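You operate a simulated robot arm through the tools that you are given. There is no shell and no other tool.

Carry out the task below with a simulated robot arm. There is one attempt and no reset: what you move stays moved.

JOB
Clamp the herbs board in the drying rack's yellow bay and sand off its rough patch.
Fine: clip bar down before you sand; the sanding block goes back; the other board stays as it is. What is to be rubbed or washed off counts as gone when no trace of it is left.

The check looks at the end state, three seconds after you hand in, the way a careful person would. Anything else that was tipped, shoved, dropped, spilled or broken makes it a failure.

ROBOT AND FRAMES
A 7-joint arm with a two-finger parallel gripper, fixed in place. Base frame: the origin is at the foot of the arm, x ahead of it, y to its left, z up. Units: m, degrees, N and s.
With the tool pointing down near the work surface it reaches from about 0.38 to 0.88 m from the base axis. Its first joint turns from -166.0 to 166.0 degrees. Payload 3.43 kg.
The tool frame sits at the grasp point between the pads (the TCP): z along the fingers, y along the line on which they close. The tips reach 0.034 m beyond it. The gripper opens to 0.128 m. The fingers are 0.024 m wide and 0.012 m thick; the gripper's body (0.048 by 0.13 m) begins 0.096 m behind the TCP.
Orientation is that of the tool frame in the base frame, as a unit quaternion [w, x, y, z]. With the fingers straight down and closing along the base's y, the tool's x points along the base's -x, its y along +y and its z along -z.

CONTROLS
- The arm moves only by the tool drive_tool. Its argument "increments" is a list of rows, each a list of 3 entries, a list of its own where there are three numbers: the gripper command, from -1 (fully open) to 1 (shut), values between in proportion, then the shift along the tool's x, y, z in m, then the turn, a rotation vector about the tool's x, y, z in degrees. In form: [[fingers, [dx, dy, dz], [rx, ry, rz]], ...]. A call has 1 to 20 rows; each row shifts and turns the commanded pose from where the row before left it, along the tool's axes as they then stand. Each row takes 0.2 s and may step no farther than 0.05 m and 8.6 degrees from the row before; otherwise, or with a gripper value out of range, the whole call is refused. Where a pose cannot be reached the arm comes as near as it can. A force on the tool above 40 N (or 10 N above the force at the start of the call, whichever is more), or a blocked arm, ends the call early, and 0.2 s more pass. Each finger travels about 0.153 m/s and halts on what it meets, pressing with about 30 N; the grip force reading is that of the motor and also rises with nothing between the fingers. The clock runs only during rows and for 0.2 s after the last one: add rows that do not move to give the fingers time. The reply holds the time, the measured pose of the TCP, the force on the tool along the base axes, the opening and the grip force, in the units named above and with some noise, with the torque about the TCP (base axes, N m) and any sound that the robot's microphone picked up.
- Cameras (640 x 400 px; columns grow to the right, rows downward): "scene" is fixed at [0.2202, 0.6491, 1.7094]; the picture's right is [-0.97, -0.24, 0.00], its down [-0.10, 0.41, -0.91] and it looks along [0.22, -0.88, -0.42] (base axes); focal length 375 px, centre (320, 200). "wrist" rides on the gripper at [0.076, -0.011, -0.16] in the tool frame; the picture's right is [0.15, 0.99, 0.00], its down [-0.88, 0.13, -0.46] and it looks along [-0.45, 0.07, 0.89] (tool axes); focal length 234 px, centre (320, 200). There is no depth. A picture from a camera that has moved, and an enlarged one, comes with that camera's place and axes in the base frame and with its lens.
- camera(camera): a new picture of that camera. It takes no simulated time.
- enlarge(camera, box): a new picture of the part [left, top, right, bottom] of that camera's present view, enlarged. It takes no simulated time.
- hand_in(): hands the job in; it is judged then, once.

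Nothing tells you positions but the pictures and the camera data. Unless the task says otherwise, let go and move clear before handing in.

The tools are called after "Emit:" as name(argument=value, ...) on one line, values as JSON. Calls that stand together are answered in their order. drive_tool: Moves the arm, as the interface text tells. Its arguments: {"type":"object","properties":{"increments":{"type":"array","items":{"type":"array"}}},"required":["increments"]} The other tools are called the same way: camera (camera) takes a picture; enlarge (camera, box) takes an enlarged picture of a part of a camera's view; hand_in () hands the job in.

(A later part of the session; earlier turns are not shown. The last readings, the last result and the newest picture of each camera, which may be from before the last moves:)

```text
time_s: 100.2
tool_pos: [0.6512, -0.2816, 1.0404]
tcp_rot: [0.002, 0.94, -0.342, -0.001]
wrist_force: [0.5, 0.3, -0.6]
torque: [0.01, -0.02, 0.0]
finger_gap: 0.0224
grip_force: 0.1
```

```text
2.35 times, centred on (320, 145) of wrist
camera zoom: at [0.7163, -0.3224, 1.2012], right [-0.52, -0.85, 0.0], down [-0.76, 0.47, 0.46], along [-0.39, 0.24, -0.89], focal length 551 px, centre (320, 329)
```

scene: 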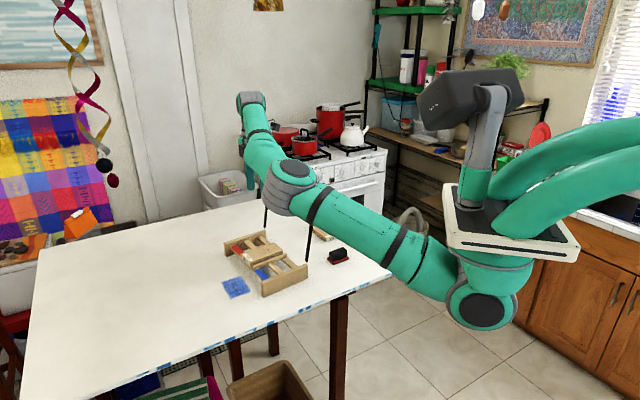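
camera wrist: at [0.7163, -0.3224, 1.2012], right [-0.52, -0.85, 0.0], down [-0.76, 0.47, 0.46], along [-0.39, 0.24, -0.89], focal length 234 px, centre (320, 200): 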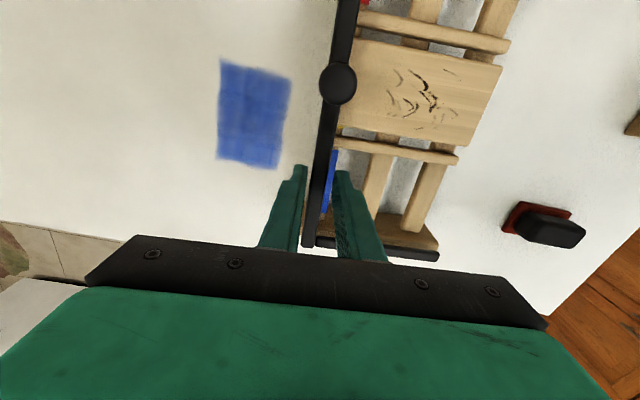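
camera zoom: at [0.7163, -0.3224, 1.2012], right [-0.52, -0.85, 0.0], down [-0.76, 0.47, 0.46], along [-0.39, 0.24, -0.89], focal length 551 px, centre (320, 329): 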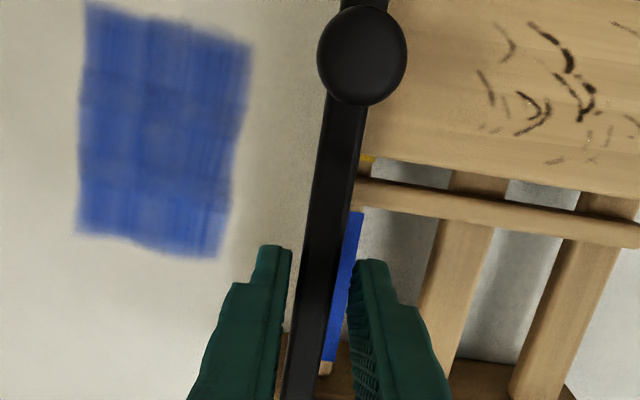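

The bar now lies across the front of the bays over the board's label end. I'll open slightly, rise, and look.

Emit:
drive_tool(increments=[[0.45, [0, 0, 0], [0, 0, 0]], [0.45, [0, 0, -0.02], [0, 0, 0]], [0.45, [0, 0, -0.04], [0, 0, 0]], [0.45, [0.02, 0.02, -0.04], [0, 0, 0]], [0.45, [0.02, 0.03, -0.02], [0, 0, 0]], [0.45, [0, 0, 0], [0, 0, 0]]])

Emit:
camera(camera="wrist")

Emit:
enlarge(camera="scene", box=[215, 210, 325, 305])

```text
time_s: 101.6
tool_pos: [0.6506, -0.3464, 1.1618]
tcp_rot: [0.002, 0.94, -0.342, -0.001]
wrist_force: [0.2, -0.1, -0.3]
torque: [0.05, -0.02, 0.04]
finger_gap: 0.0352
grip_force: 0.2
```

```text
taken
camera wrist: at [0.7146, -0.3867, 1.322], right [-0.52, -0.85, 0.0], down [-0.76, 0.47, 0.46], along [-0.39, 0.24, -0.89], focal length 234 px, centre (320, 200)
```

wrist: 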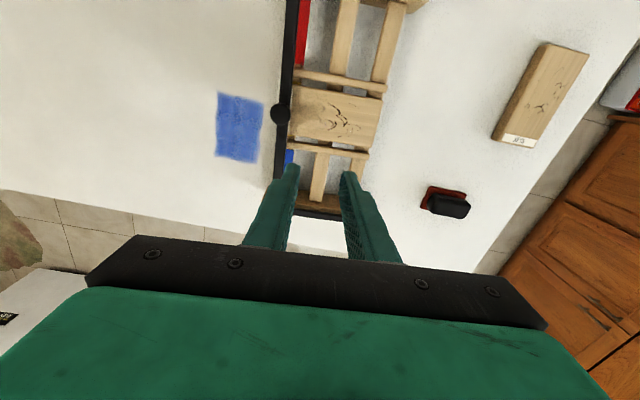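

```text
4.21 times, centred on (270, 258) of scene
camera zoom: at [0.2202, 0.6491, 1.7094], right [-0.97, -0.24, 0.0], down [-0.1, 0.41, -0.91], along [0.22, -0.88, -0.42], focal length 1579 px, centre (530, -42)
```

zoom: 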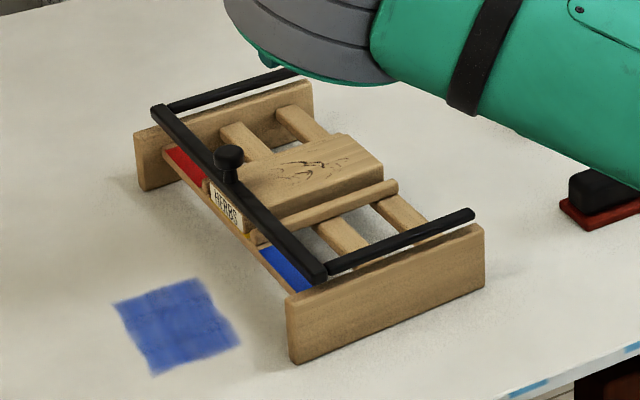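

The clip bar is down across the bays. Zooming in to verify it's resting on the board.

Emit:
enlarge(camera="scene", box=[238, 225, 293, 285])

Emit:
enlarge(camera="wrist", box=[240, 0, 420, 230])

```text
6.67 times, centred on (266, 255) of scene
camera zoom: at [0.2202, 0.6491, 1.7094], right [-0.97, -0.24, 0.0], down [-0.1, 0.41, -0.91], along [0.22, -0.88, -0.42], focal length 2500 px, centre (683, -167)
```

zoom: 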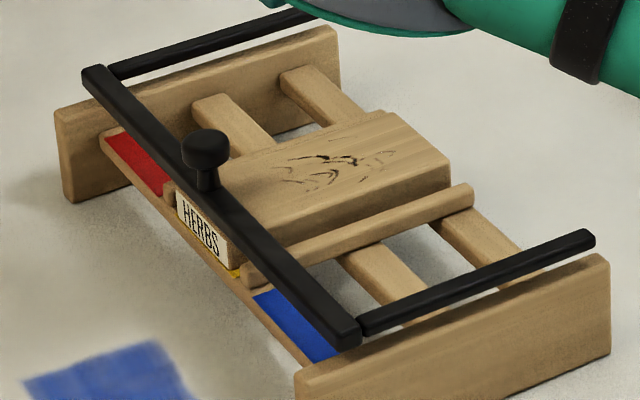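

```text
1.74 times, centred on (330, 115) of wrist
camera zoom: at [0.7146, -0.3867, 1.322], right [-0.52, -0.85, 0.0], down [-0.76, 0.47, 0.46], along [-0.39, 0.24, -0.89], focal length 407 px, centre (303, 348)
```

zoom: 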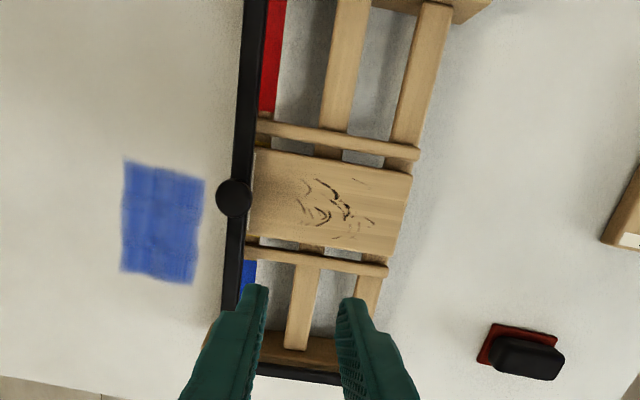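

The bar rests over the board's label end, leaving the rough patch free. To be sure it's fully down, I'll press gently on the knob top with closed fingertips.

Emit:
drive_tool(increments=[[1, [0.0176, -0.0245, 0], [0, 0, 0]], [1, [0.0175, -0.0245, 0], [0, 0, 0]], [1, [0, 0, 0.035], [0, 0, 0]], [1, [0, 0, 0.03], [0, 0, 0]], [1, [0, 0, 0], [0, 0, 0]]])

Emit:
enlarge(camera="scene", box=[225, 200, 305, 290])

Emit:
enlarge(camera="wrist", box=[240, 80, 400, 230])

```text
time_s: 102.8
tool_pos: [0.7084, -0.3313, 1.0937]
tcp_rot: [0.001, 0.939, -0.343, -0.001]
wrist_force: [-0.2, 0.2, -0.7]
torque: [0.0, 0.02, 0.02]
finger_gap: 0.0001
grip_force: 29.7
```

```text
4.44 times, centred on (265, 245) of scene
camera zoom: at [0.2202, 0.6491, 1.7094], right [-0.97, -0.24, 0.0], down [-0.1, 0.41, -0.91], along [0.22, -0.88, -0.42], focal length 1667 px, centre (564, 0)
```

zoom: 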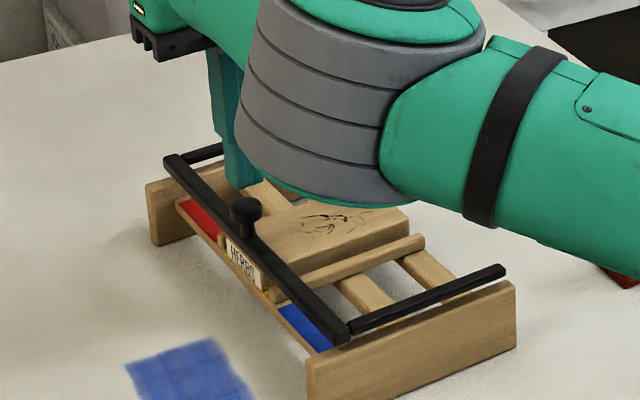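

```text
2.67 times, centred on (320, 155) of wrist
camera zoom: at [0.7724, -0.371, 1.2548], right [-0.52, -0.85, 0.0], down [-0.76, 0.47, 0.46], along [-0.39, 0.24, -0.89], focal length 624 px, centre (320, 320)
```

zoom: 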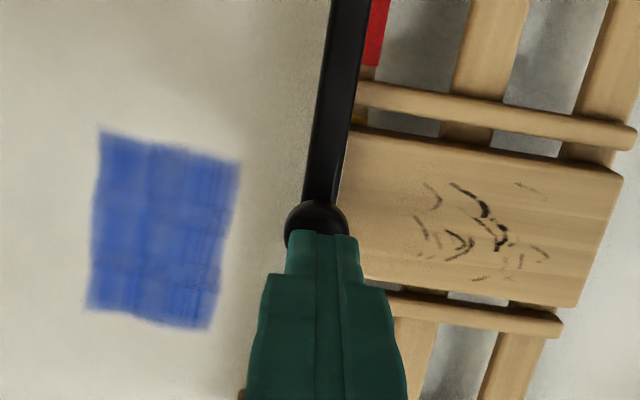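

Emit:
drive_tool(increments=[[1, [0.004, 0, 0.005], [0, 0, 0]], [1, [0, 0, 0.005], [0, 0, 0]], [1, [0, 0, 0.002], [0, 0, 0]], [1, [0, 0, 0], [0, 0, 0]]])

Emit:
drive_tool(increments=[[1, [0, 0, 0.002], [0, 0, 0]], [1, [0, 0, 0], [0, 0, 0]]])

```text
time_s: 103.8
tool_pos: [0.7106, -0.3334, 1.0834]
tcp_rot: [0.002, 0.94, -0.342, -0.001]
wrist_force: [-0.2, -0.3, 0.6]
torque: [0.01, -0.01, 0.0]
finger_gap: 0.0002
grip_force: 30.1
```

```text
time_s: 104.4
tool_pos: [0.7097, -0.3337, 1.082]
tcp_rot: [0.002, 0.94, -0.342, -0.001]
wrist_force: [-0.3, -0.1, -0.8]
torque: [0.02, 0.0, 0.02]
finger_gap: 0.0002
grip_force: 30.3
```

Emit:
drive_tool(increments=[[1, [0, 0, 0.002], [0, 0, 0]], [1, [0, 0, 0], [0, 0, 0]]])

Emit:
drive_tool(increments=[[1, [0, 0, 0.002], [0, 0, 0]], [1, [0, 0, 0], [0, 0, 0]]])

Emit:
drive_tool(increments=[[1, [0, 0, 0.002], [0, 0, 0]], [1, [0, 0, 0], [0, 0, 0]]])

```text
time_s: 105.0
tool_pos: [0.7109, -0.3332, 1.0794]
tcp_rot: [0.002, 0.94, -0.342, -0.001]
wrist_force: [0.7, -0.6, -1.6]
torque: [0.04, 0.0, -0.01]
finger_gap: 0.0
grip_force: 29.5
```

```text
time_s: 105.6
tool_pos: [0.7105, -0.3343, 1.0774]
tcp_rot: [0.002, 0.939, -0.343, -0.001]
wrist_force: [-0.5, 0.6, -0.5]
torque: [0.01, 0.0, -0.01]
finger_gap: 0.0
grip_force: 29.7
```

```text
time_s: 106.2
tool_pos: [0.7106, -0.3338, 1.0774]
tcp_rot: [0.002, 0.94, -0.342, -0.001]
wrist_force: [-0.4, 1.9, 15.1]
torque: [0.13, 0.08, -0.12]
finger_gap: 0.0
grip_force: 30.1
```

The knob top gave firm resistance at z≈1.043, which means the bar bottom sits right on the board top, so it's fully down. Now I'll go for the sanding block: rise, turn to yaw ≈45.6° (block's long axis), and move above it.

Emit:
drive_tool(increments=[[1, [0, 0, -0.03], [0, 0, 0]], [1, [0, 0, -0.05], [0, 0, 0]], [1, [0, 0, -0.05], [0, 0, 0]], [0.5, [0, 0, -0.04], [0, 0, 0]], [0, [0, 0, 0], [0, 0, 8.58]], [0, [0, 0, 0], [0, 0, 8.58]], [0, [0, 0, 0], [0, 0, 8.58]], [0, [0, 0, 0], [0, 0, 8.58]], [0, [0, 0, 0], [0, 0, 8.58]], [0, [0, 0, 0], [0, 0, 8.58]], [0, [0, 0, 0], [0, 0, 8.58]], [0, [0, 0, 0], [0, 0, 8.58]], [0, [0, 0, 0], [0, 0, 8.58]], [0, [0, 0, 0], [0, 0, 8.58]], [0, [0, 0, 0], [0, 0, 8.58]], [0, [0, 0, 0], [0, 0, 0]]])

Emit:
camera(camera="wrist")

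Emit:
enlarge(camera="wrist", box=[200, 20, 440, 240])

```text
time_s: 109.6
tool_pos: [0.711, -0.3343, 1.2458]
tcp_rot: [-0.001, -0.386, 0.923, -0.001]
wrist_force: [0.2, 0.0, 0.8]
torque: [0.0, 0.02, 0.0]
finger_gap: 0.064
grip_force: 0.1
```

```text
taken
camera wrist: at [0.6658, -0.3955, 1.4066], right [-0.81, 0.59, 0.0], down [0.53, 0.72, 0.45], along [0.27, 0.37, -0.89], focal length 234 px, centre (320, 200)
```

wrist: 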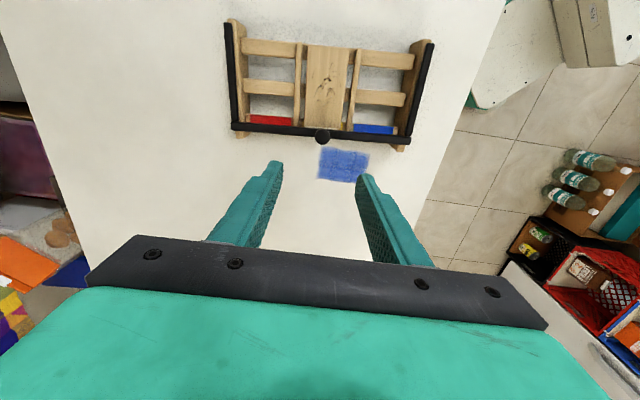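

```text
1.82 times, centred on (320, 130) of wrist
camera zoom: at [0.6658, -0.3955, 1.4066], right [-0.81, 0.59, 0.0], down [0.53, 0.72, 0.45], along [0.27, 0.37, -0.89], focal length 426 px, centre (320, 327)
```

zoom: 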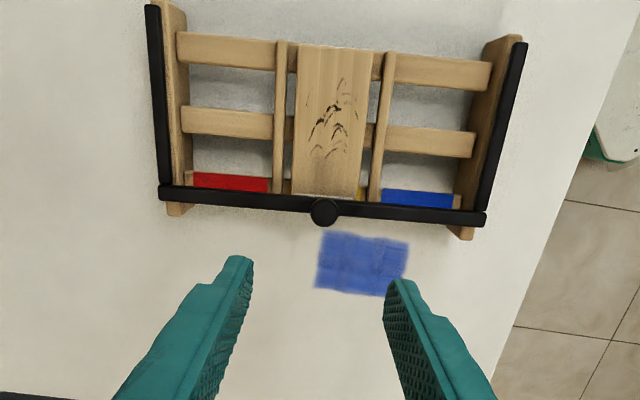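

Excellent: the bar lies over the label end and the patch is fully exposed. Moving to above the sanding block.

Emit:
drive_tool(increments=[[0, [0.0371, 0.0122, 0], [0, 0, 0]], [0, [0.0371, 0.0122, 0], [0, 0, 0]], [0, [0.0371, 0.0122, 0], [0, 0, 0]], [0, [0.0371, 0.0122, 0], [0, 0, 0]], [0, [0.0371, 0.0122, 0], [0, 0, 0]], [0, [0.0371, 0.0122, 0], [0, 0, 0]], [0, [0.0371, 0.0122, 0], [0, 0, 0]], [0, [0.0371, 0.0122, 0], [0, 0, 0]], [0, [0, 0, 0], [0, 0, 0]]])

Emit:
camera(camera="wrist")

Emit:
enlarge(camera="wrist", box=[270, 90, 370, 170])

Emit:
camera(camera="scene")

```text
time_s: 111.6
tool_pos: [0.4327, -0.4771, 1.2471]
tcp_rot: [-0.002, -0.388, 0.922, 0.0]
wrist_force: [0.2, -0.9, -0.4]
torque: [-0.03, 0.01, -0.03]
finger_gap: 0.064
grip_force: 0.0
```

```text
taken
camera wrist: at [0.3882, -0.539, 1.4071], right [-0.81, 0.59, 0.0], down [0.52, 0.72, 0.45], along [0.27, 0.37, -0.89], focal length 234 px, centre (320, 200)
```

wrist: 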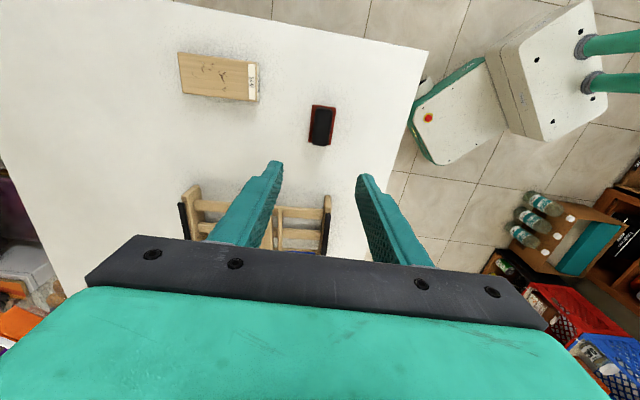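

```text
5.00 times, centred on (320, 130) of wrist
camera zoom: at [0.3882, -0.539, 1.4071], right [-0.81, 0.59, 0.0], down [0.52, 0.72, 0.45], along [0.27, 0.37, -0.89], focal length 1171 px, centre (320, 550)
```

zoom: 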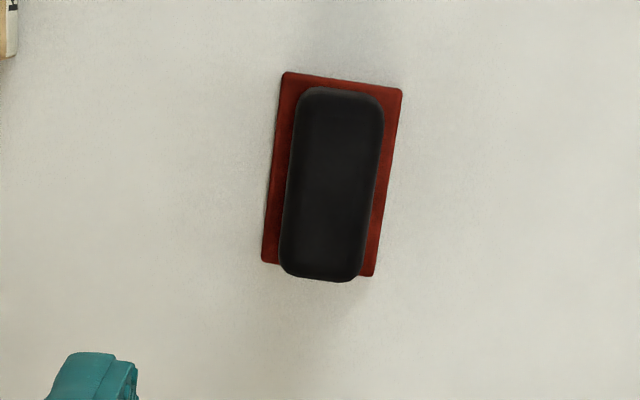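

```text
taken
```

scene: 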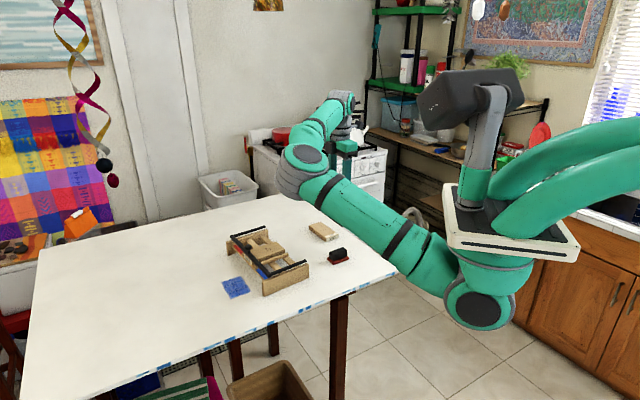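

The block is centred on its red tray at about (0.4306, -0.4734), with its long axis at ≈46°. Centring and descending part way.

Emit:
drive_tool(increments=[[0, [-0.0012, 0.0044, 0.03], [0, 0, -0.7]], [0, [0, 0, 0.045], [0, 0, 0]], [0, [0, 0, 0.045], [0, 0, 0]], [0, [0, 0, 0.04], [0, 0, 0]], [0, [0, 0, 0.04], [0, 0, 0]], [0, [0, 0, 0], [0, 0, 0]]])

Emit:
camera(camera="scene")

Emit:
enlarge(camera="wrist", box=[240, 90, 400, 210])

```text
time_s: 113.0
tool_pos: [0.4304, -0.4744, 1.0477]
tcp_rot: [-0.001, -0.394, 0.919, -0.001]
wrist_force: [-0.5, -0.1, 0.4]
torque: [0.03, 0.03, -0.01]
finger_gap: 0.0641
grip_force: 0.1
```

```text
taken
```

scene: 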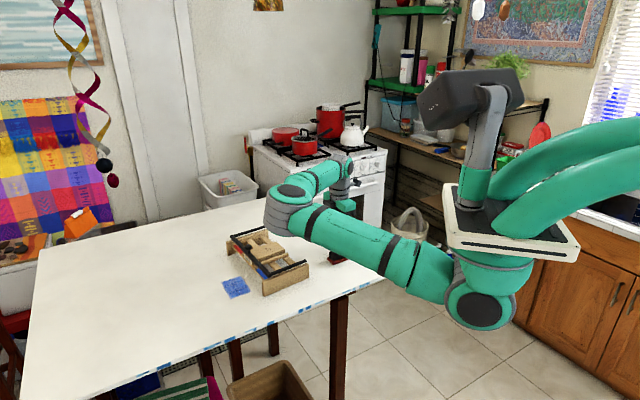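

```text
3.33 times, centred on (320, 150) of wrist
camera zoom: at [0.3868, -0.5366, 1.2075], right [-0.82, 0.58, 0.0], down [0.51, 0.73, 0.45], along [0.26, 0.37, -0.89], focal length 781 px, centre (320, 367)
```

zoom: 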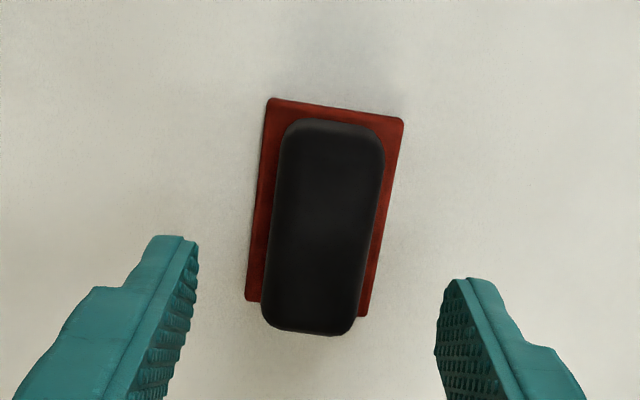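

Aligned over the block. Descending to grasp height and closing.

Emit:
drive_tool(increments=[[0, [0, 0.001, 0.03], [0, 0, 0]], [0, [0, 0, 0.02], [0, 0, 0]], [0, [0, 0, 0.009], [0, 0, 0]], [0, [0, 0, 0], [0, 0, 0]]])

Emit:
enlarge(camera="scene", box=[310, 225, 370, 275])

Emit:
enlarge(camera="wrist", box=[240, 90, 400, 210])

```text
time_s: 114.0
tool_pos: [0.4304, -0.4741, 0.988]
tcp_rot: [-0.001, -0.393, 0.92, -0.002]
wrist_force: [1.2, -0.5, -0.6]
torque: [0.0, -0.01, 0.02]
finger_gap: 0.0641
grip_force: 0.0
```

```text
8.00 times, centred on (340, 250) of scene
camera zoom: at [0.2202, 0.6491, 1.7094], right [-0.97, -0.24, 0.0], down [-0.1, 0.41, -0.91], along [0.22, -0.88, -0.42], focal length 3000 px, centre (160, -200)
```

zoom: 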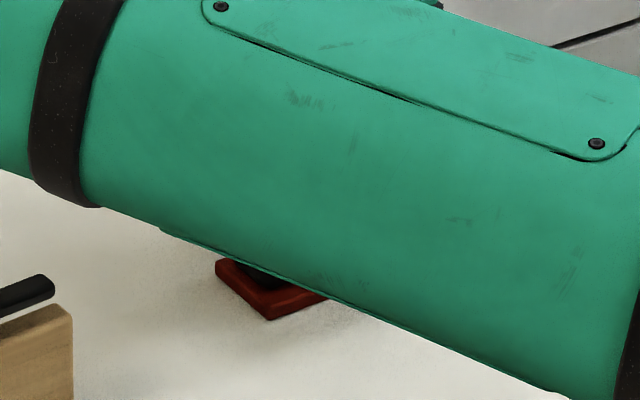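

```text
3.33 times, centred on (320, 150) of wrist
camera zoom: at [0.386, -0.5354, 1.1485], right [-0.82, 0.58, 0.0], down [0.51, 0.73, 0.45], along [0.26, 0.37, -0.89], focal length 781 px, centre (320, 367)
```

zoom: 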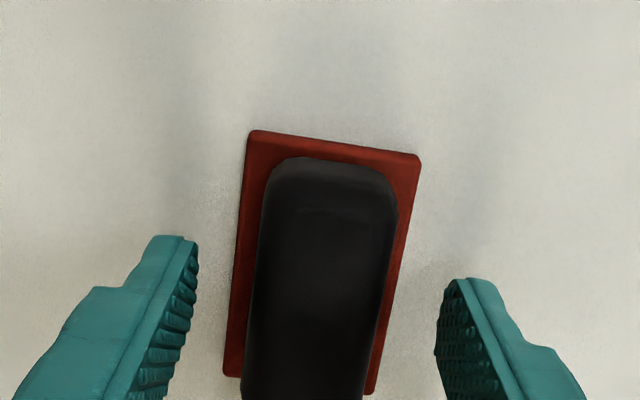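

Emit:
drive_tool(increments=[[0.3, [0, 0, 0], [0, 0, 0]], [0.42, [0, 0, 0], [0, 0, 0]], [0.5, [0, 0, 0], [0, 0, 0]], [0.7, [0, 0, 0], [0, 0, 0]], [1, [0, 0, 0], [0, 0, 0]], [1, [0, 0, 0], [0, 0, 0]]])

Emit:
enlarge(camera="wrist", box=[240, 90, 400, 210])

```text
time_s: 115.4
tool_pos: [0.4309, -0.4736, 0.9874]
tcp_rot: [-0.001, -0.393, 0.919, -0.001]
wrist_force: [0.4, -0.7, 1.1]
torque: [-0.1, 0.04, 0.02]
finger_gap: 0.0313
grip_force: 29.8
```

```text
3.33 times, centred on (320, 150) of wrist
camera zoom: at [0.3862, -0.5354, 1.1487], right [-0.82, 0.58, 0.0], down [0.51, 0.73, 0.45], along [0.26, 0.37, -0.89], focal length 781 px, centre (320, 367)
```

zoom: 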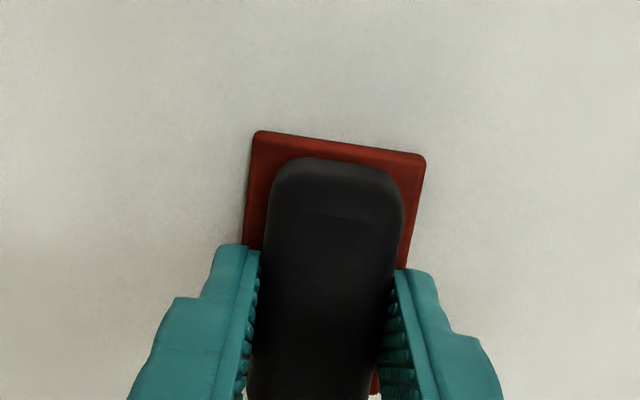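

Gripped (31 mm). The red plate shifted slightly with the block, so I'll lift a little to see whether it's part of the block or a separate tray.

Emit:
drive_tool(increments=[[1, [0, 0, -0.004], [0, 0, 0]], [1, [0, 0, -0.006], [0, 0, 0]], [1, [0, 0, -0.015], [0, 0, 0]], [1, [0, 0, 0], [0, 0, 0]]])

Emit:
enlarge(camera="wrist", box=[240, 90, 400, 210])

Emit:
enlarge(camera="scene", box=[310, 225, 370, 275])

```text
time_s: 116.4
tool_pos: [0.4304, -0.4736, 1.0129]
tcp_rot: [-0.001, -0.394, 0.919, -0.001]
wrist_force: [-0.4, -0.2, -0.9]
torque: [0.0, -0.03, 0.01]
finger_gap: 0.031
grip_force: 30.1
```

```text
3.33 times, centred on (320, 150) of wrist
camera zoom: at [0.3863, -0.5354, 1.1735], right [-0.82, 0.58, 0.0], down [0.51, 0.73, 0.45], along [0.26, 0.37, -0.89], focal length 781 px, centre (320, 367)
```

zoom: 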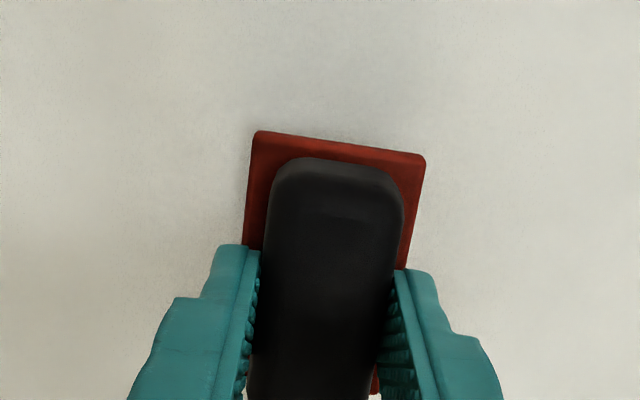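

```text
8.00 times, centred on (340, 250) of scene
camera zoom: at [0.2202, 0.6491, 1.7094], right [-0.97, -0.24, 0.0], down [-0.1, 0.41, -0.91], along [0.22, -0.88, -0.42], focal length 3000 px, centre (160, -200)
```

zoom: 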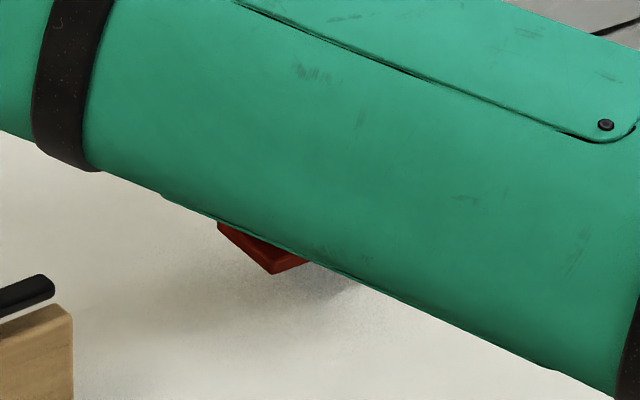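

The red plate lifts with it, so it's the sanding face of the block and not a tray. Its home is (0.4306, -0.4734) on the table at 46°. Carrying it over to the clamped board at a safe height.

Emit:
drive_tool(increments=[[1, [0, 0, -0.035], [0, 0, 0]], [1, [0, 0, -0.04], [0, 0, 0]], [1, [0, 0, -0.035], [0, 0, -4]], [1, [-0.0364, -0.0203, 0], [0, 0, 0]], [1, [-0.0364, -0.0203, 0], [0, 0, 0]], [1, [-0.0364, -0.0203, 0], [0, 0, 0]], [1, [-0.0364, -0.0203, 0], [0, 0, 0]], [1, [-0.0364, -0.0203, 0], [0, 0, 0]], [1, [-0.0364, -0.0203, 0], [0, 0, 0]], [1, [0, 0, 0], [0, 0, 0]]])

Emit:
camera(camera="wrist")

Emit:
camera(camera="scene")

```text
time_s: 118.6
tool_pos: [0.6658, -0.3835, 1.1217]
tcp_rot: [-0.002, -0.426, 0.905, -0.001]
wrist_force: [-0.9, 0.0, -0.5]
torque: [0.01, 0.0, 0.05]
finger_gap: 0.0311
grip_force: 30.0
```

```text
taken
camera wrist: at [0.6246, -0.4486, 1.2822], right [-0.85, 0.52, 0.0], down [0.46, 0.76, 0.45], along [0.23, 0.39, -0.89], focal length 234 px, centre (320, 200)
```

wrist: 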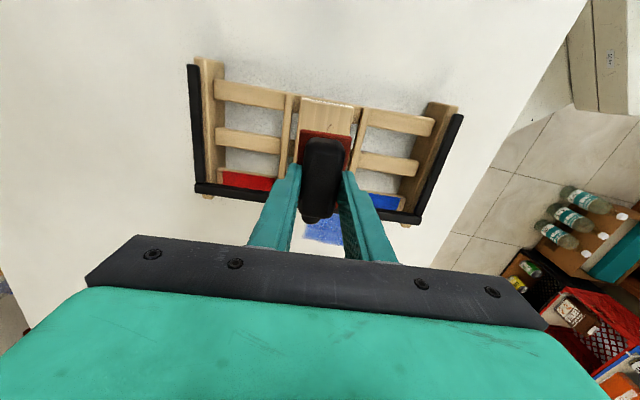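

```text
taken
```

scene: 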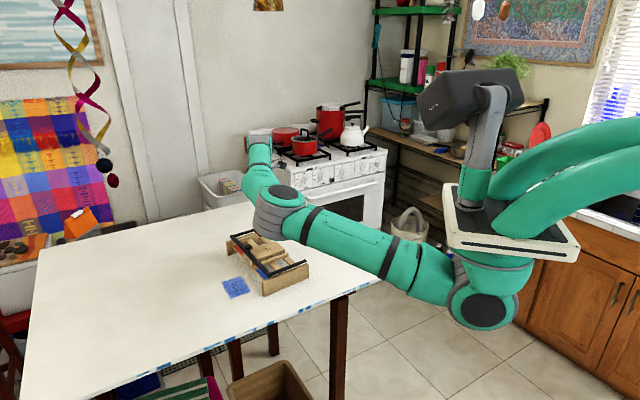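

Emit:
drive_tool(increments=[[1, [0.0013, 0.002, 0.03], [0, 0, 0]], [1, [0, 0, 0.025], [0, 0, 0]], [1, [0, 0, 0], [0, 0, 0]]])

Emit:
enlarge(camera="wrist", box=[180, 60, 480, 260])

Emit:
enlarge(camera="scene", box=[215, 190, 325, 300])

```text
time_s: 119.4
tool_pos: [0.6619, -0.383, 1.0674]
tcp_rot: [-0.001, -0.425, 0.905, -0.001]
wrist_force: [-0.2, 0.1, -2.1]
torque: [0.0, -0.02, 0.01]
finger_gap: 0.0312
grip_force: 29.8
```

```text
2.00 times, centred on (330, 160) of wrist
camera zoom: at [0.6219, -0.4485, 1.2275], right [-0.85, 0.52, 0.0], down [0.46, 0.76, 0.45], along [0.23, 0.39, -0.89], focal length 468 px, centre (300, 280)
```

zoom: 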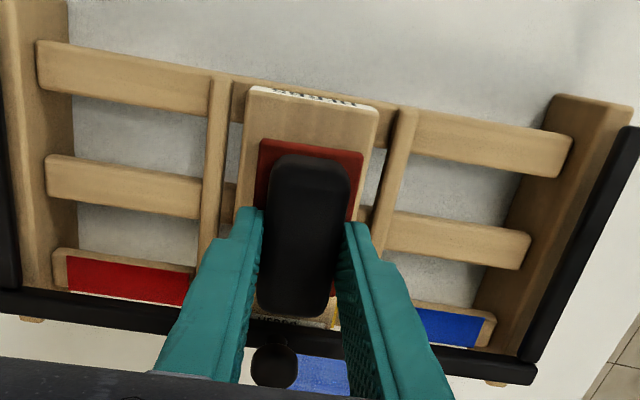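

```text
3.64 times, centred on (270, 245) of scene
camera zoom: at [0.2202, 0.6491, 1.7094], right [-0.97, -0.24, 0.0], down [-0.1, 0.41, -0.91], along [0.22, -0.88, -0.42], focal length 1364 px, centre (502, 36)
```

zoom: 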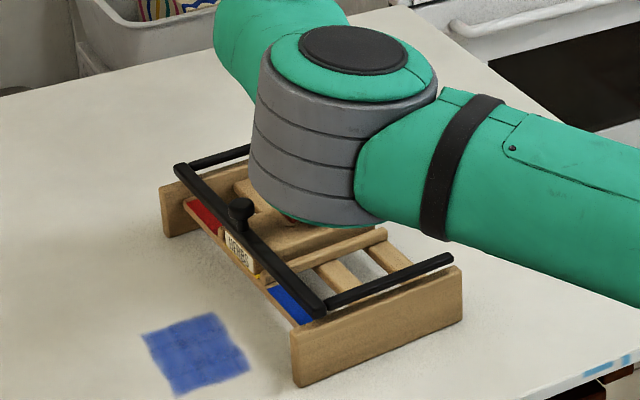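

Block is above the patch and clear of the bar. Lowering to contact in small steps.

Emit:
drive_tool(increments=[[1, [0, 0, 0.008], [0, 0, 0]], [1, [0, 0, 0.006], [0, 0, 0]], [1, [0, 0, 0.002], [0, 0, 0]], [1, [0, 0, 0], [0, 0, 0]]])

Emit:
drive_tool(increments=[[1, [0, 0, 0.0012], [0, 0, 0]], [1, [0, 0, 0], [0, 0, 0]]])

```text
time_s: 120.4
tool_pos: [0.6616, -0.3827, 1.0513]
tcp_rot: [-0.001, -0.425, 0.905, -0.001]
wrist_force: [-0.2, 0.7, -0.1]
torque: [-0.02, 0.05, 0.04]
finger_gap: 0.0311
grip_force: 29.6
```

```text
time_s: 121.0
tool_pos: [0.6621, -0.3822, 1.0507]
tcp_rot: [-0.001, -0.425, 0.905, -0.001]
wrist_force: [1.5, 0.2, 1.1]
torque: [-0.04, 0.04, 0.0]
finger_gap: 0.0309
grip_force: 30.0
```

Emit:
drive_tool(increments=[[1, [0, 0, 0.0008], [0, 0, 0]], [1, [0, 0, 0], [0, 0, 0]]])

```text
time_s: 121.6
tool_pos: [0.6621, -0.3829, 1.0495]
tcp_rot: [-0.001, -0.425, 0.905, -0.002]
wrist_force: [-0.7, 1.0, 7.2]
torque: [0.03, 0.08, -0.02]
finger_gap: 0.0312
grip_force: 29.8
```

Contact at 7 N. Starting with a careful test stroke along the board.

Emit:
drive_tool(increments=[[1, [-0.008, 0, 0], [0, 0, 0]], [1, [-0.008, 0, 0], [0, 0, 0]], [1, [0.008, 0, 0], [0, 0, 0]], [1, [0.008, 0, 0], [0, 0, 0]], [1, [0.008, 0, 0], [0, 0, 0]], [1, [0.008, 0, 0], [0, 0, 0]], [1, [-0.008, 0, 0], [0, 0, 0]], [1, [-0.008, 0, 0], [0, 0, 0]]])

Emit:
enlarge(camera="wrist", box=[180, 60, 480, 260])

Emit:
enlarge(camera="scene", box=[215, 190, 325, 300])

```text
time_s: 123.4
tool_pos: [0.6617, -0.3851, 1.0492]
tcp_rot: [-0.001, -0.425, 0.905, -0.001]
wrist_force: [-2.9, -3.5, 9.1]
torque: [-0.11, 0.12, 0.01]
finger_gap: 0.0312
grip_force: 30.2
```

```text
2.00 times, centred on (330, 160) of wrist
camera zoom: at [0.6209, -0.4484, 1.2106], right [-0.85, 0.52, 0.0], down [0.46, 0.76, 0.45], along [0.23, 0.39, -0.89], focal length 468 px, centre (300, 280)
```

zoom: 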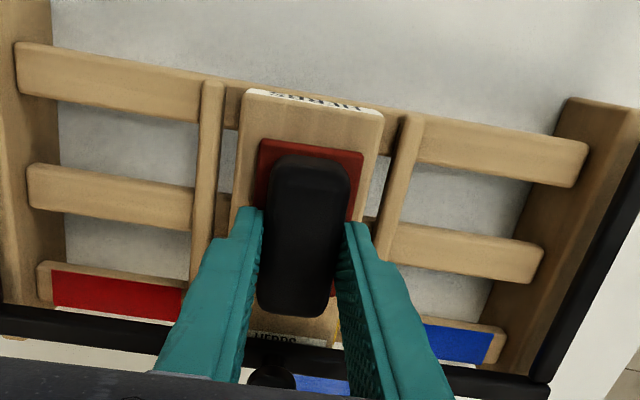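

```text
3.64 times, centred on (270, 245) of scene
camera zoom: at [0.2202, 0.6491, 1.7094], right [-0.97, -0.24, 0.0], down [-0.1, 0.41, -0.91], along [0.22, -0.88, -0.42], focal length 1364 px, centre (502, 36)
```

zoom: 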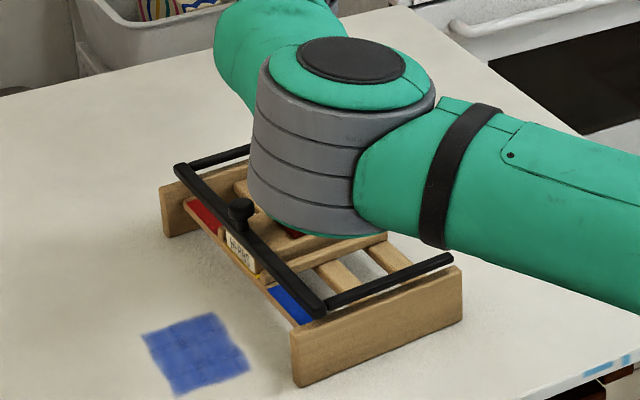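

Everything stays in place under the stroke. Continuing with full passes, including sideways offsets to cover the whole patch.

Emit:
drive_tool(increments=[[1, [0, 0.008, 0], [0, 0, 0]], [1, [-0.009, 0, 0], [0, 0, 0]], [1, [-0.009, 0, 0], [0, 0, 0]], [1, [0.009, 0, 0], [0, 0, 0]], [1, [0.009, 0, 0], [0, 0, 0]], [1, [0.009, 0, 0], [0, 0, 0]], [1, [0.009, 0, 0], [0, 0, 0]], [1, [-0.009, 0, 0], [0, 0, 0]], [1, [-0.009, 0, 0], [0, 0, 0]], [1, [0, -0.008, 0], [0, 0, 0]], [1, [0, -0.008, 0], [0, 0, 0]], [1, [-0.009, 0, 0], [0, 0, 0]], [1, [-0.009, 0, 0], [0, 0, 0]], [1, [0.009, 0, 0], [0, 0, 0]], [1, [0.009, 0, 0], [0, 0, 0]], [1, [0.009, 0, 0], [0, 0, 0]], [1, [0.009, 0, 0], [0, 0, 0]], [1, [-0.009, 0, 0], [0, 0, 0]], [1, [-0.009, 0, 0], [0, 0, 0]], [1, [0, 0.008, 0], [0, 0, 0]]])

Emit:
enlarge(camera="scene", box=[215, 190, 325, 300])

Emit:
enlarge(camera="wrist", box=[180, 60, 480, 260])

```text
time_s: 127.6
tool_pos: [0.6614, -0.3843, 1.0485]
tcp_rot: [-0.002, -0.425, 0.905, -0.001]
wrist_force: [4.5, -2.2, 6.5]
torque: [-0.09, -0.07, 0.01]
finger_gap: 0.0314
grip_force: 30.2
```

```text
3.64 times, centred on (270, 245) of scene
camera zoom: at [0.2202, 0.6491, 1.7094], right [-0.97, -0.24, 0.0], down [-0.1, 0.41, -0.91], along [0.22, -0.88, -0.42], focal length 1364 px, centre (502, 36)
```

zoom: 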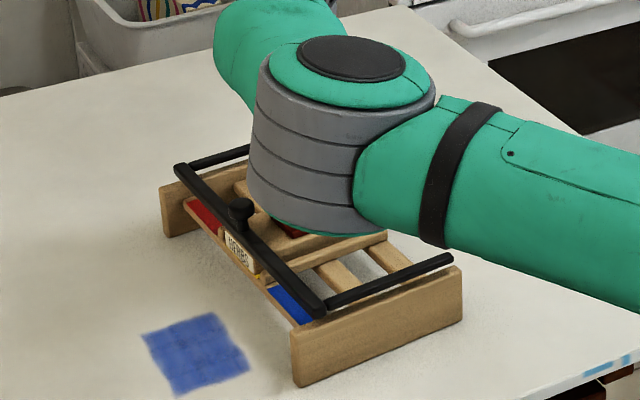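

```text
2.00 times, centred on (330, 160) of wrist
camera zoom: at [0.6217, -0.448, 1.2103], right [-0.85, 0.52, 0.0], down [0.46, 0.76, 0.45], along [0.24, 0.39, -0.89], focal length 468 px, centre (300, 280)
```

zoom: 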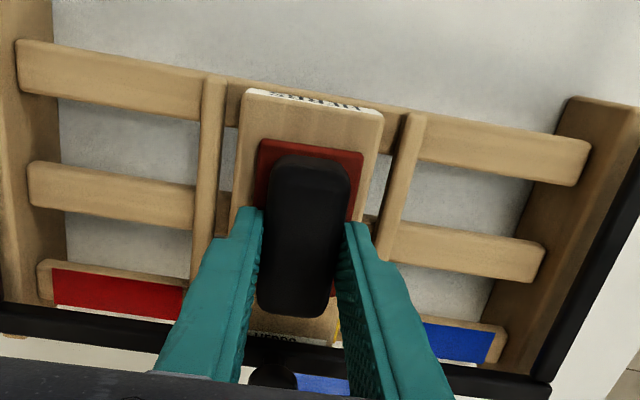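

Lifting the block to inspect the patch.

Emit:
drive_tool(increments=[[1, [0, 0, -0.02], [0, 0, 0]], [1, [0, 0, -0.05], [0, 0, 0]], [1, [-0.03, 0, -0.05], [0, 0, 0]], [1, [-0.04, 0, 0], [0, 0, 0]], [1, [0, 0, 0], [0, 0, 0]]])

Emit:
camera(camera="wrist")

Emit:
enlarge(camera="wrist", box=[260, 50, 380, 150])

Emit:
enlarge(camera="scene", box=[235, 215, 305, 275])

```text
refused: row 3 steps farther than a row can; nothing moved
```

```text
taken
camera wrist: at [0.6217, -0.448, 1.2103], right [-0.85, 0.52, 0.0], down [0.46, 0.76, 0.45], along [0.24, 0.39, -0.89], focal length 234 px, centre (320, 200)
```

wrist: 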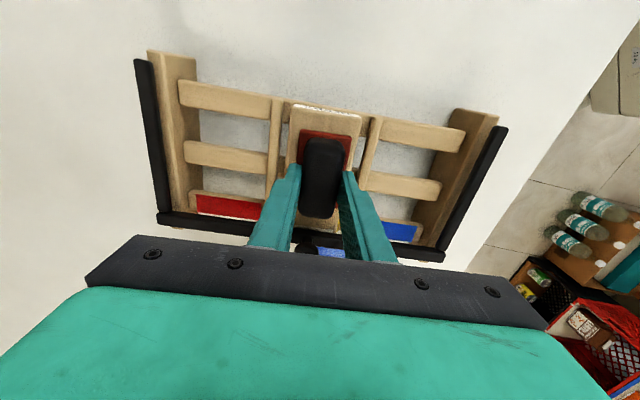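

```text
4.00 times, centred on (320, 100) of wrist
camera zoom: at [0.6217, -0.448, 1.2103], right [-0.85, 0.52, 0.0], down [0.46, 0.76, 0.45], along [0.24, 0.39, -0.89], focal length 937 px, centre (320, 600)
```

zoom: 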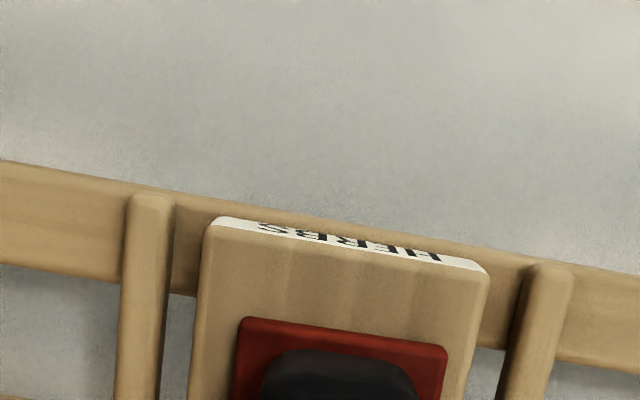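

```text
6.67 times, centred on (270, 245) of scene
camera zoom: at [0.2202, 0.6491, 1.7094], right [-0.97, -0.24, 0.0], down [-0.1, 0.41, -0.91], along [0.22, -0.88, -0.42], focal length 2500 px, centre (653, -100)
```

zoom: 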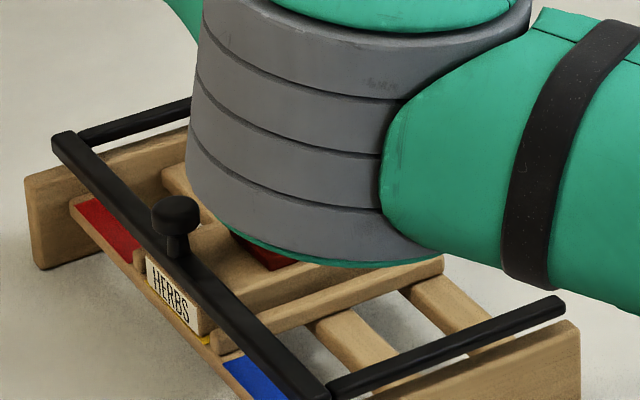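

That call was refused because one row stepped too far, and nothing moved. Repeating with smaller steps.

Emit:
drive_tool(increments=[[1, [0, 0, -0.02], [0, 0, 0]], [1, [0, 0, -0.05], [0, 0, 0]], [1, [0, 0, -0.05], [0, 0, 0]], [1, [-0.035, 0, 0], [0, 0, 0]], [1, [-0.035, 0, 0], [0, 0, 0]], [1, [0, 0, 0], [0, 0, 0]]])

Emit:
camera(camera="wrist")

Emit:
enlarge(camera="wrist", box=[260, 30, 380, 130])

Emit:
enlarge(camera="scene", box=[235, 215, 305, 275])

```text
time_s: 129.0
tool_pos: [0.7071, -0.3278, 1.1694]
tcp_rot: [-0.001, -0.425, 0.905, -0.002]
wrist_force: [-0.2, -0.4, -1.2]
torque: [-0.03, 0.0, -0.01]
finger_gap: 0.0312
grip_force: 29.7
```

```text
taken
camera wrist: at [0.6667, -0.3928, 1.3295], right [-0.85, 0.52, 0.0], down [0.46, 0.76, 0.45], along [0.23, 0.39, -0.89], focal length 234 px, centre (320, 200)
```

wrist: 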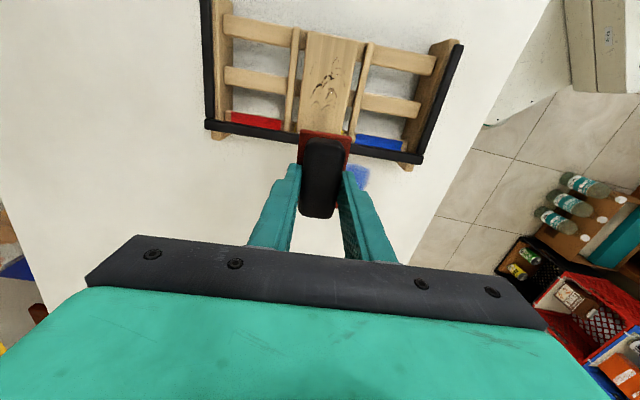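

```text
4.00 times, centred on (320, 80) of wrist
camera zoom: at [0.6667, -0.3928, 1.3295], right [-0.85, 0.52, 0.0], down [0.46, 0.76, 0.45], along [0.23, 0.39, -0.89], focal length 937 px, centre (320, 680)
```

zoom: 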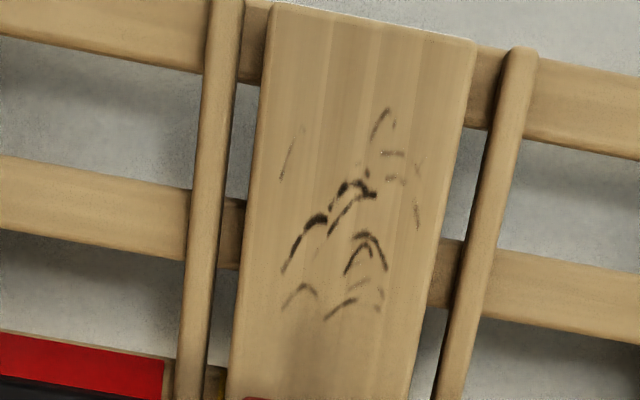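

```text
6.67 times, centred on (270, 245) of scene
camera zoom: at [0.2202, 0.6491, 1.7094], right [-0.97, -0.24, 0.0], down [-0.1, 0.41, -0.91], along [0.22, -0.88, -0.42], focal length 2500 px, centre (653, -100)
```

zoom: 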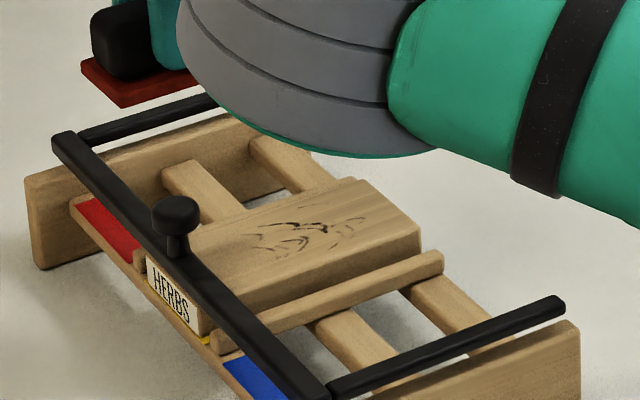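

The marks are still there, perhaps barely lighter. I'll go back with firmer pressure and more strokes.

Emit:
drive_tool(increments=[[1, [0.035, 0, 0], [0, 0, 0]], [1, [0.035, 0, 0], [0, 0, 0]], [1, [0, 0, 0.05], [0, 0, 0]], [1, [0, 0, 0.05], [0, 0, 0]], [1, [0, 0, 0.015], [0, 0, 0]], [1, [0, 0, 0.0045], [0, 0, 0]], [1, [0, 0, 0], [0, 0, 0]]])

Emit:
drive_tool(increments=[[1, [0, 0, 0.0008], [0, 0, 0]], [1, [0, 0, 0], [0, 0, 0]]])

```text
time_s: 130.6
tool_pos: [0.6616, -0.3822, 1.0507]
tcp_rot: [-0.001, -0.425, 0.905, -0.001]
wrist_force: [-0.7, 0.8, -1.0]
torque: [-0.01, -0.01, 0.01]
finger_gap: 0.0314
grip_force: 30.1
```

```text
time_s: 131.2
tool_pos: [0.6605, -0.3826, 1.0493]
tcp_rot: [0.0, -0.424, 0.906, -0.001]
wrist_force: [-0.9, 3.2, 4.1]
torque: [0.09, 0.07, 0.0]
finger_gap: 0.0313
grip_force: 30.5
```

Emit:
drive_tool(increments=[[1, [0, 0, 0.0009], [0, 0, 0]], [1, [0, 0, 0], [0, 0, 0]]])

```text
time_s: 131.8
tool_pos: [0.6615, -0.3826, 1.0492]
tcp_rot: [-0.002, -0.425, 0.905, -0.002]
wrist_force: [0.2, 2.9, 17.3]
torque: [0.11, 0.06, 0.01]
finger_gap: 0.031
grip_force: 30.1
```

17 N of pressure. Stroking again over the full patch.

Emit:
drive_tool(increments=[[1, [-0.009, 0, 0], [0, 0, 0]], [1, [-0.009, 0, 0], [0, 0, 0]], [1, [0.009, 0, 0], [0, 0, 0]], [1, [0.009, 0, 0], [0, 0, 0]], [1, [0.009, 0, 0], [0, 0, 0]], [1, [0.009, 0, 0], [0, 0, 0]], [1, [-0.009, 0, 0], [0, 0, 0]], [1, [-0.009, 0, 0], [0, 0, 0]], [1, [-0.009, 0, 0], [0, 0, 0]], [1, [-0.009, 0, 0], [0, 0, 0]], [1, [0.009, 0, 0], [0, 0, 0]], [1, [0.009, 0, 0], [0, 0, 0]], [1, [0.009, 0, 0], [0, 0, 0]], [1, [0.009, 0, 0], [0, 0, 0]], [1, [-0.009, 0, 0], [0, 0, 0]], [1, [-0.009, 0, 0], [0, 0, 0]], [1, [0, 0, 0], [0, 0, 0]]])

Emit:
enlarge(camera="scene", box=[215, 190, 325, 300])

Emit:
enlarge(camera="wrist", box=[180, 60, 480, 260])

```text
time_s: 135.4
tool_pos: [0.6605, -0.3832, 1.0487]
tcp_rot: [0.0, -0.425, 0.905, -0.002]
wrist_force: [-6.0, -7.5, 25.2]
torque: [-0.47, 0.29, -0.03]
finger_gap: 0.0314
grip_force: 30.1
```

```text
3.64 times, centred on (270, 245) of scene
camera zoom: at [0.2202, 0.6491, 1.7094], right [-0.97, -0.24, 0.0], down [-0.1, 0.41, -0.91], along [0.22, -0.88, -0.42], focal length 1364 px, centre (502, 36)
```

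zoom: 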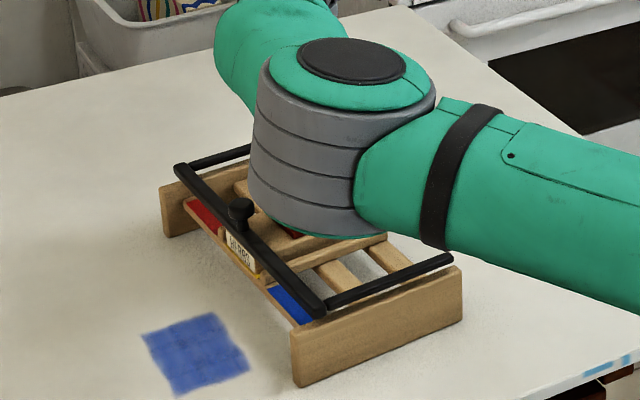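

```text
2.00 times, centred on (330, 160) of wrist
camera zoom: at [0.6209, -0.4481, 1.2093], right [-0.85, 0.52, 0.0], down [0.46, 0.76, 0.45], along [0.24, 0.39, -0.89], focal length 468 px, centre (300, 280)
```

zoom: 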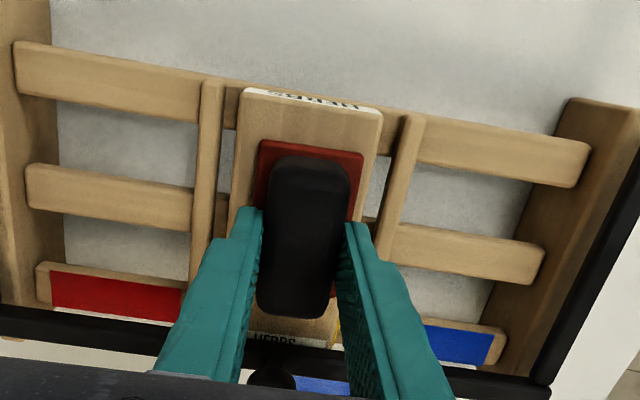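

Emit:
drive_tool(increments=[[1, [0, 0, -0.0217], [0, 0, 0]], [1, [0, 0, -0.05], [0, 0, 0]], [1, [0, 0, -0.05], [0, 0, 0]], [1, [-0.035, 0, 0], [0, 0, 0]], [1, [-0.035, 0, 0], [0, 0, 0]], [1, [0, 0, 0], [0, 0, 0]]])

Emit:
enlarge(camera="wrist", box=[260, 30, 380, 130])

```text
time_s: 136.8
tool_pos: [0.7066, -0.3299, 1.1696]
tcp_rot: [-0.002, -0.424, 0.906, 0.0]
wrist_force: [0.0, -0.1, -0.8]
torque: [0.04, -0.01, 0.01]
finger_gap: 0.0313
grip_force: 30.3
```

```text
4.00 times, centred on (320, 80) of wrist
camera zoom: at [0.6671, -0.3935, 1.3301], right [-0.85, 0.52, 0.0], down [0.46, 0.76, 0.45], along [0.23, 0.39, -0.89], focal length 937 px, centre (320, 680)
```

zoom: 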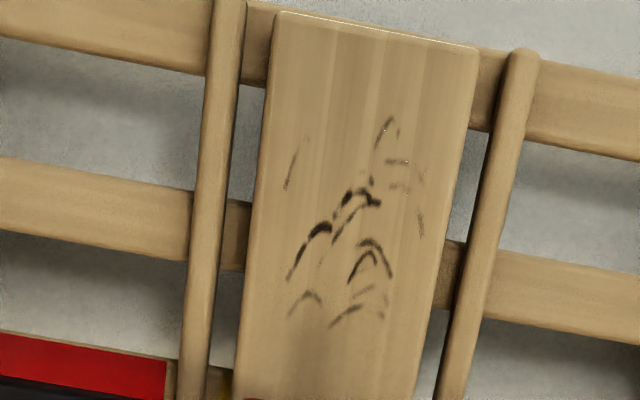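

No obvious change yet. I'll compare with the pre-sanding picture from the same vantage to see whether the marks faded at all.

Emit:
drive_tool(increments=[[1, [0, 0, -0.04], [0, 0, 0]], [1, [-0.006, 0, -0.036], [0, 0, 4.8]], [1, [0, 0, 0], [0, 0, 0]]])

Emit:
enlarge(camera="wrist", box=[200, 20, 440, 240])

Emit:
enlarge(camera="wrist", box=[290, 40, 370, 130])

Emit:
enlarge(camera="scene", box=[245, 225, 295, 265])

```text
time_s: 137.6
tool_pos: [0.711, -0.3231, 1.2463]
tcp_rot: [-0.002, -0.387, 0.922, -0.001]
wrist_force: [0.3, -0.4, -0.3]
torque: [0.03, 0.02, -0.01]
finger_gap: 0.031
grip_force: 30.1
```

```text
1.82 times, centred on (320, 130) of wrist
camera zoom: at [0.6647, -0.3853, 1.4063], right [-0.81, 0.59, 0.0], down [0.53, 0.72, 0.45], along [0.27, 0.37, -0.89], focal length 426 px, centre (320, 327)
```

zoom: 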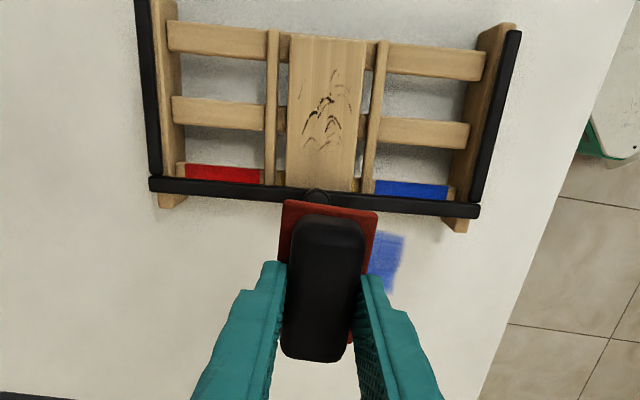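

```text
4.44 times, centred on (330, 85) of wrist
camera zoom: at [0.6647, -0.3853, 1.4063], right [-0.81, 0.59, 0.0], down [0.53, 0.72, 0.45], along [0.27, 0.37, -0.89], focal length 1041 px, centre (276, 711)
```

zoom: 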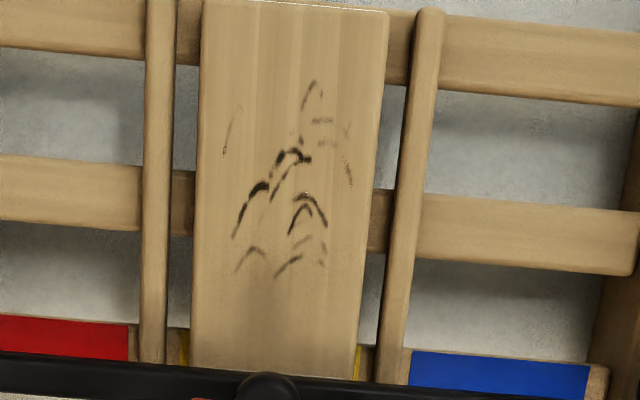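

```text
10.00 times, centred on (270, 245) of scene
camera zoom: at [0.2202, 0.6491, 1.7094], right [-0.97, -0.24, 0.0], down [-0.1, 0.41, -0.91], along [0.22, -0.88, -0.42], focal length 3751 px, centre (820, -250)
```

zoom: 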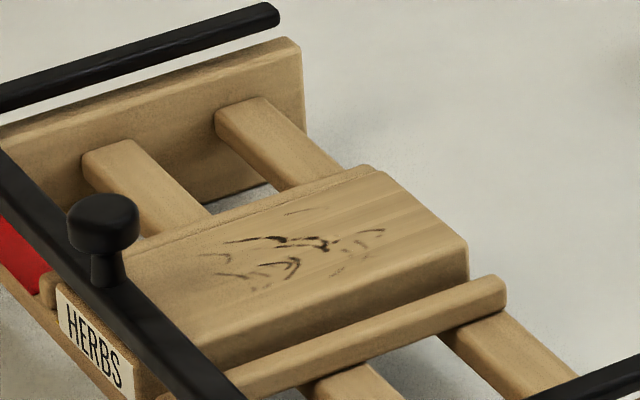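

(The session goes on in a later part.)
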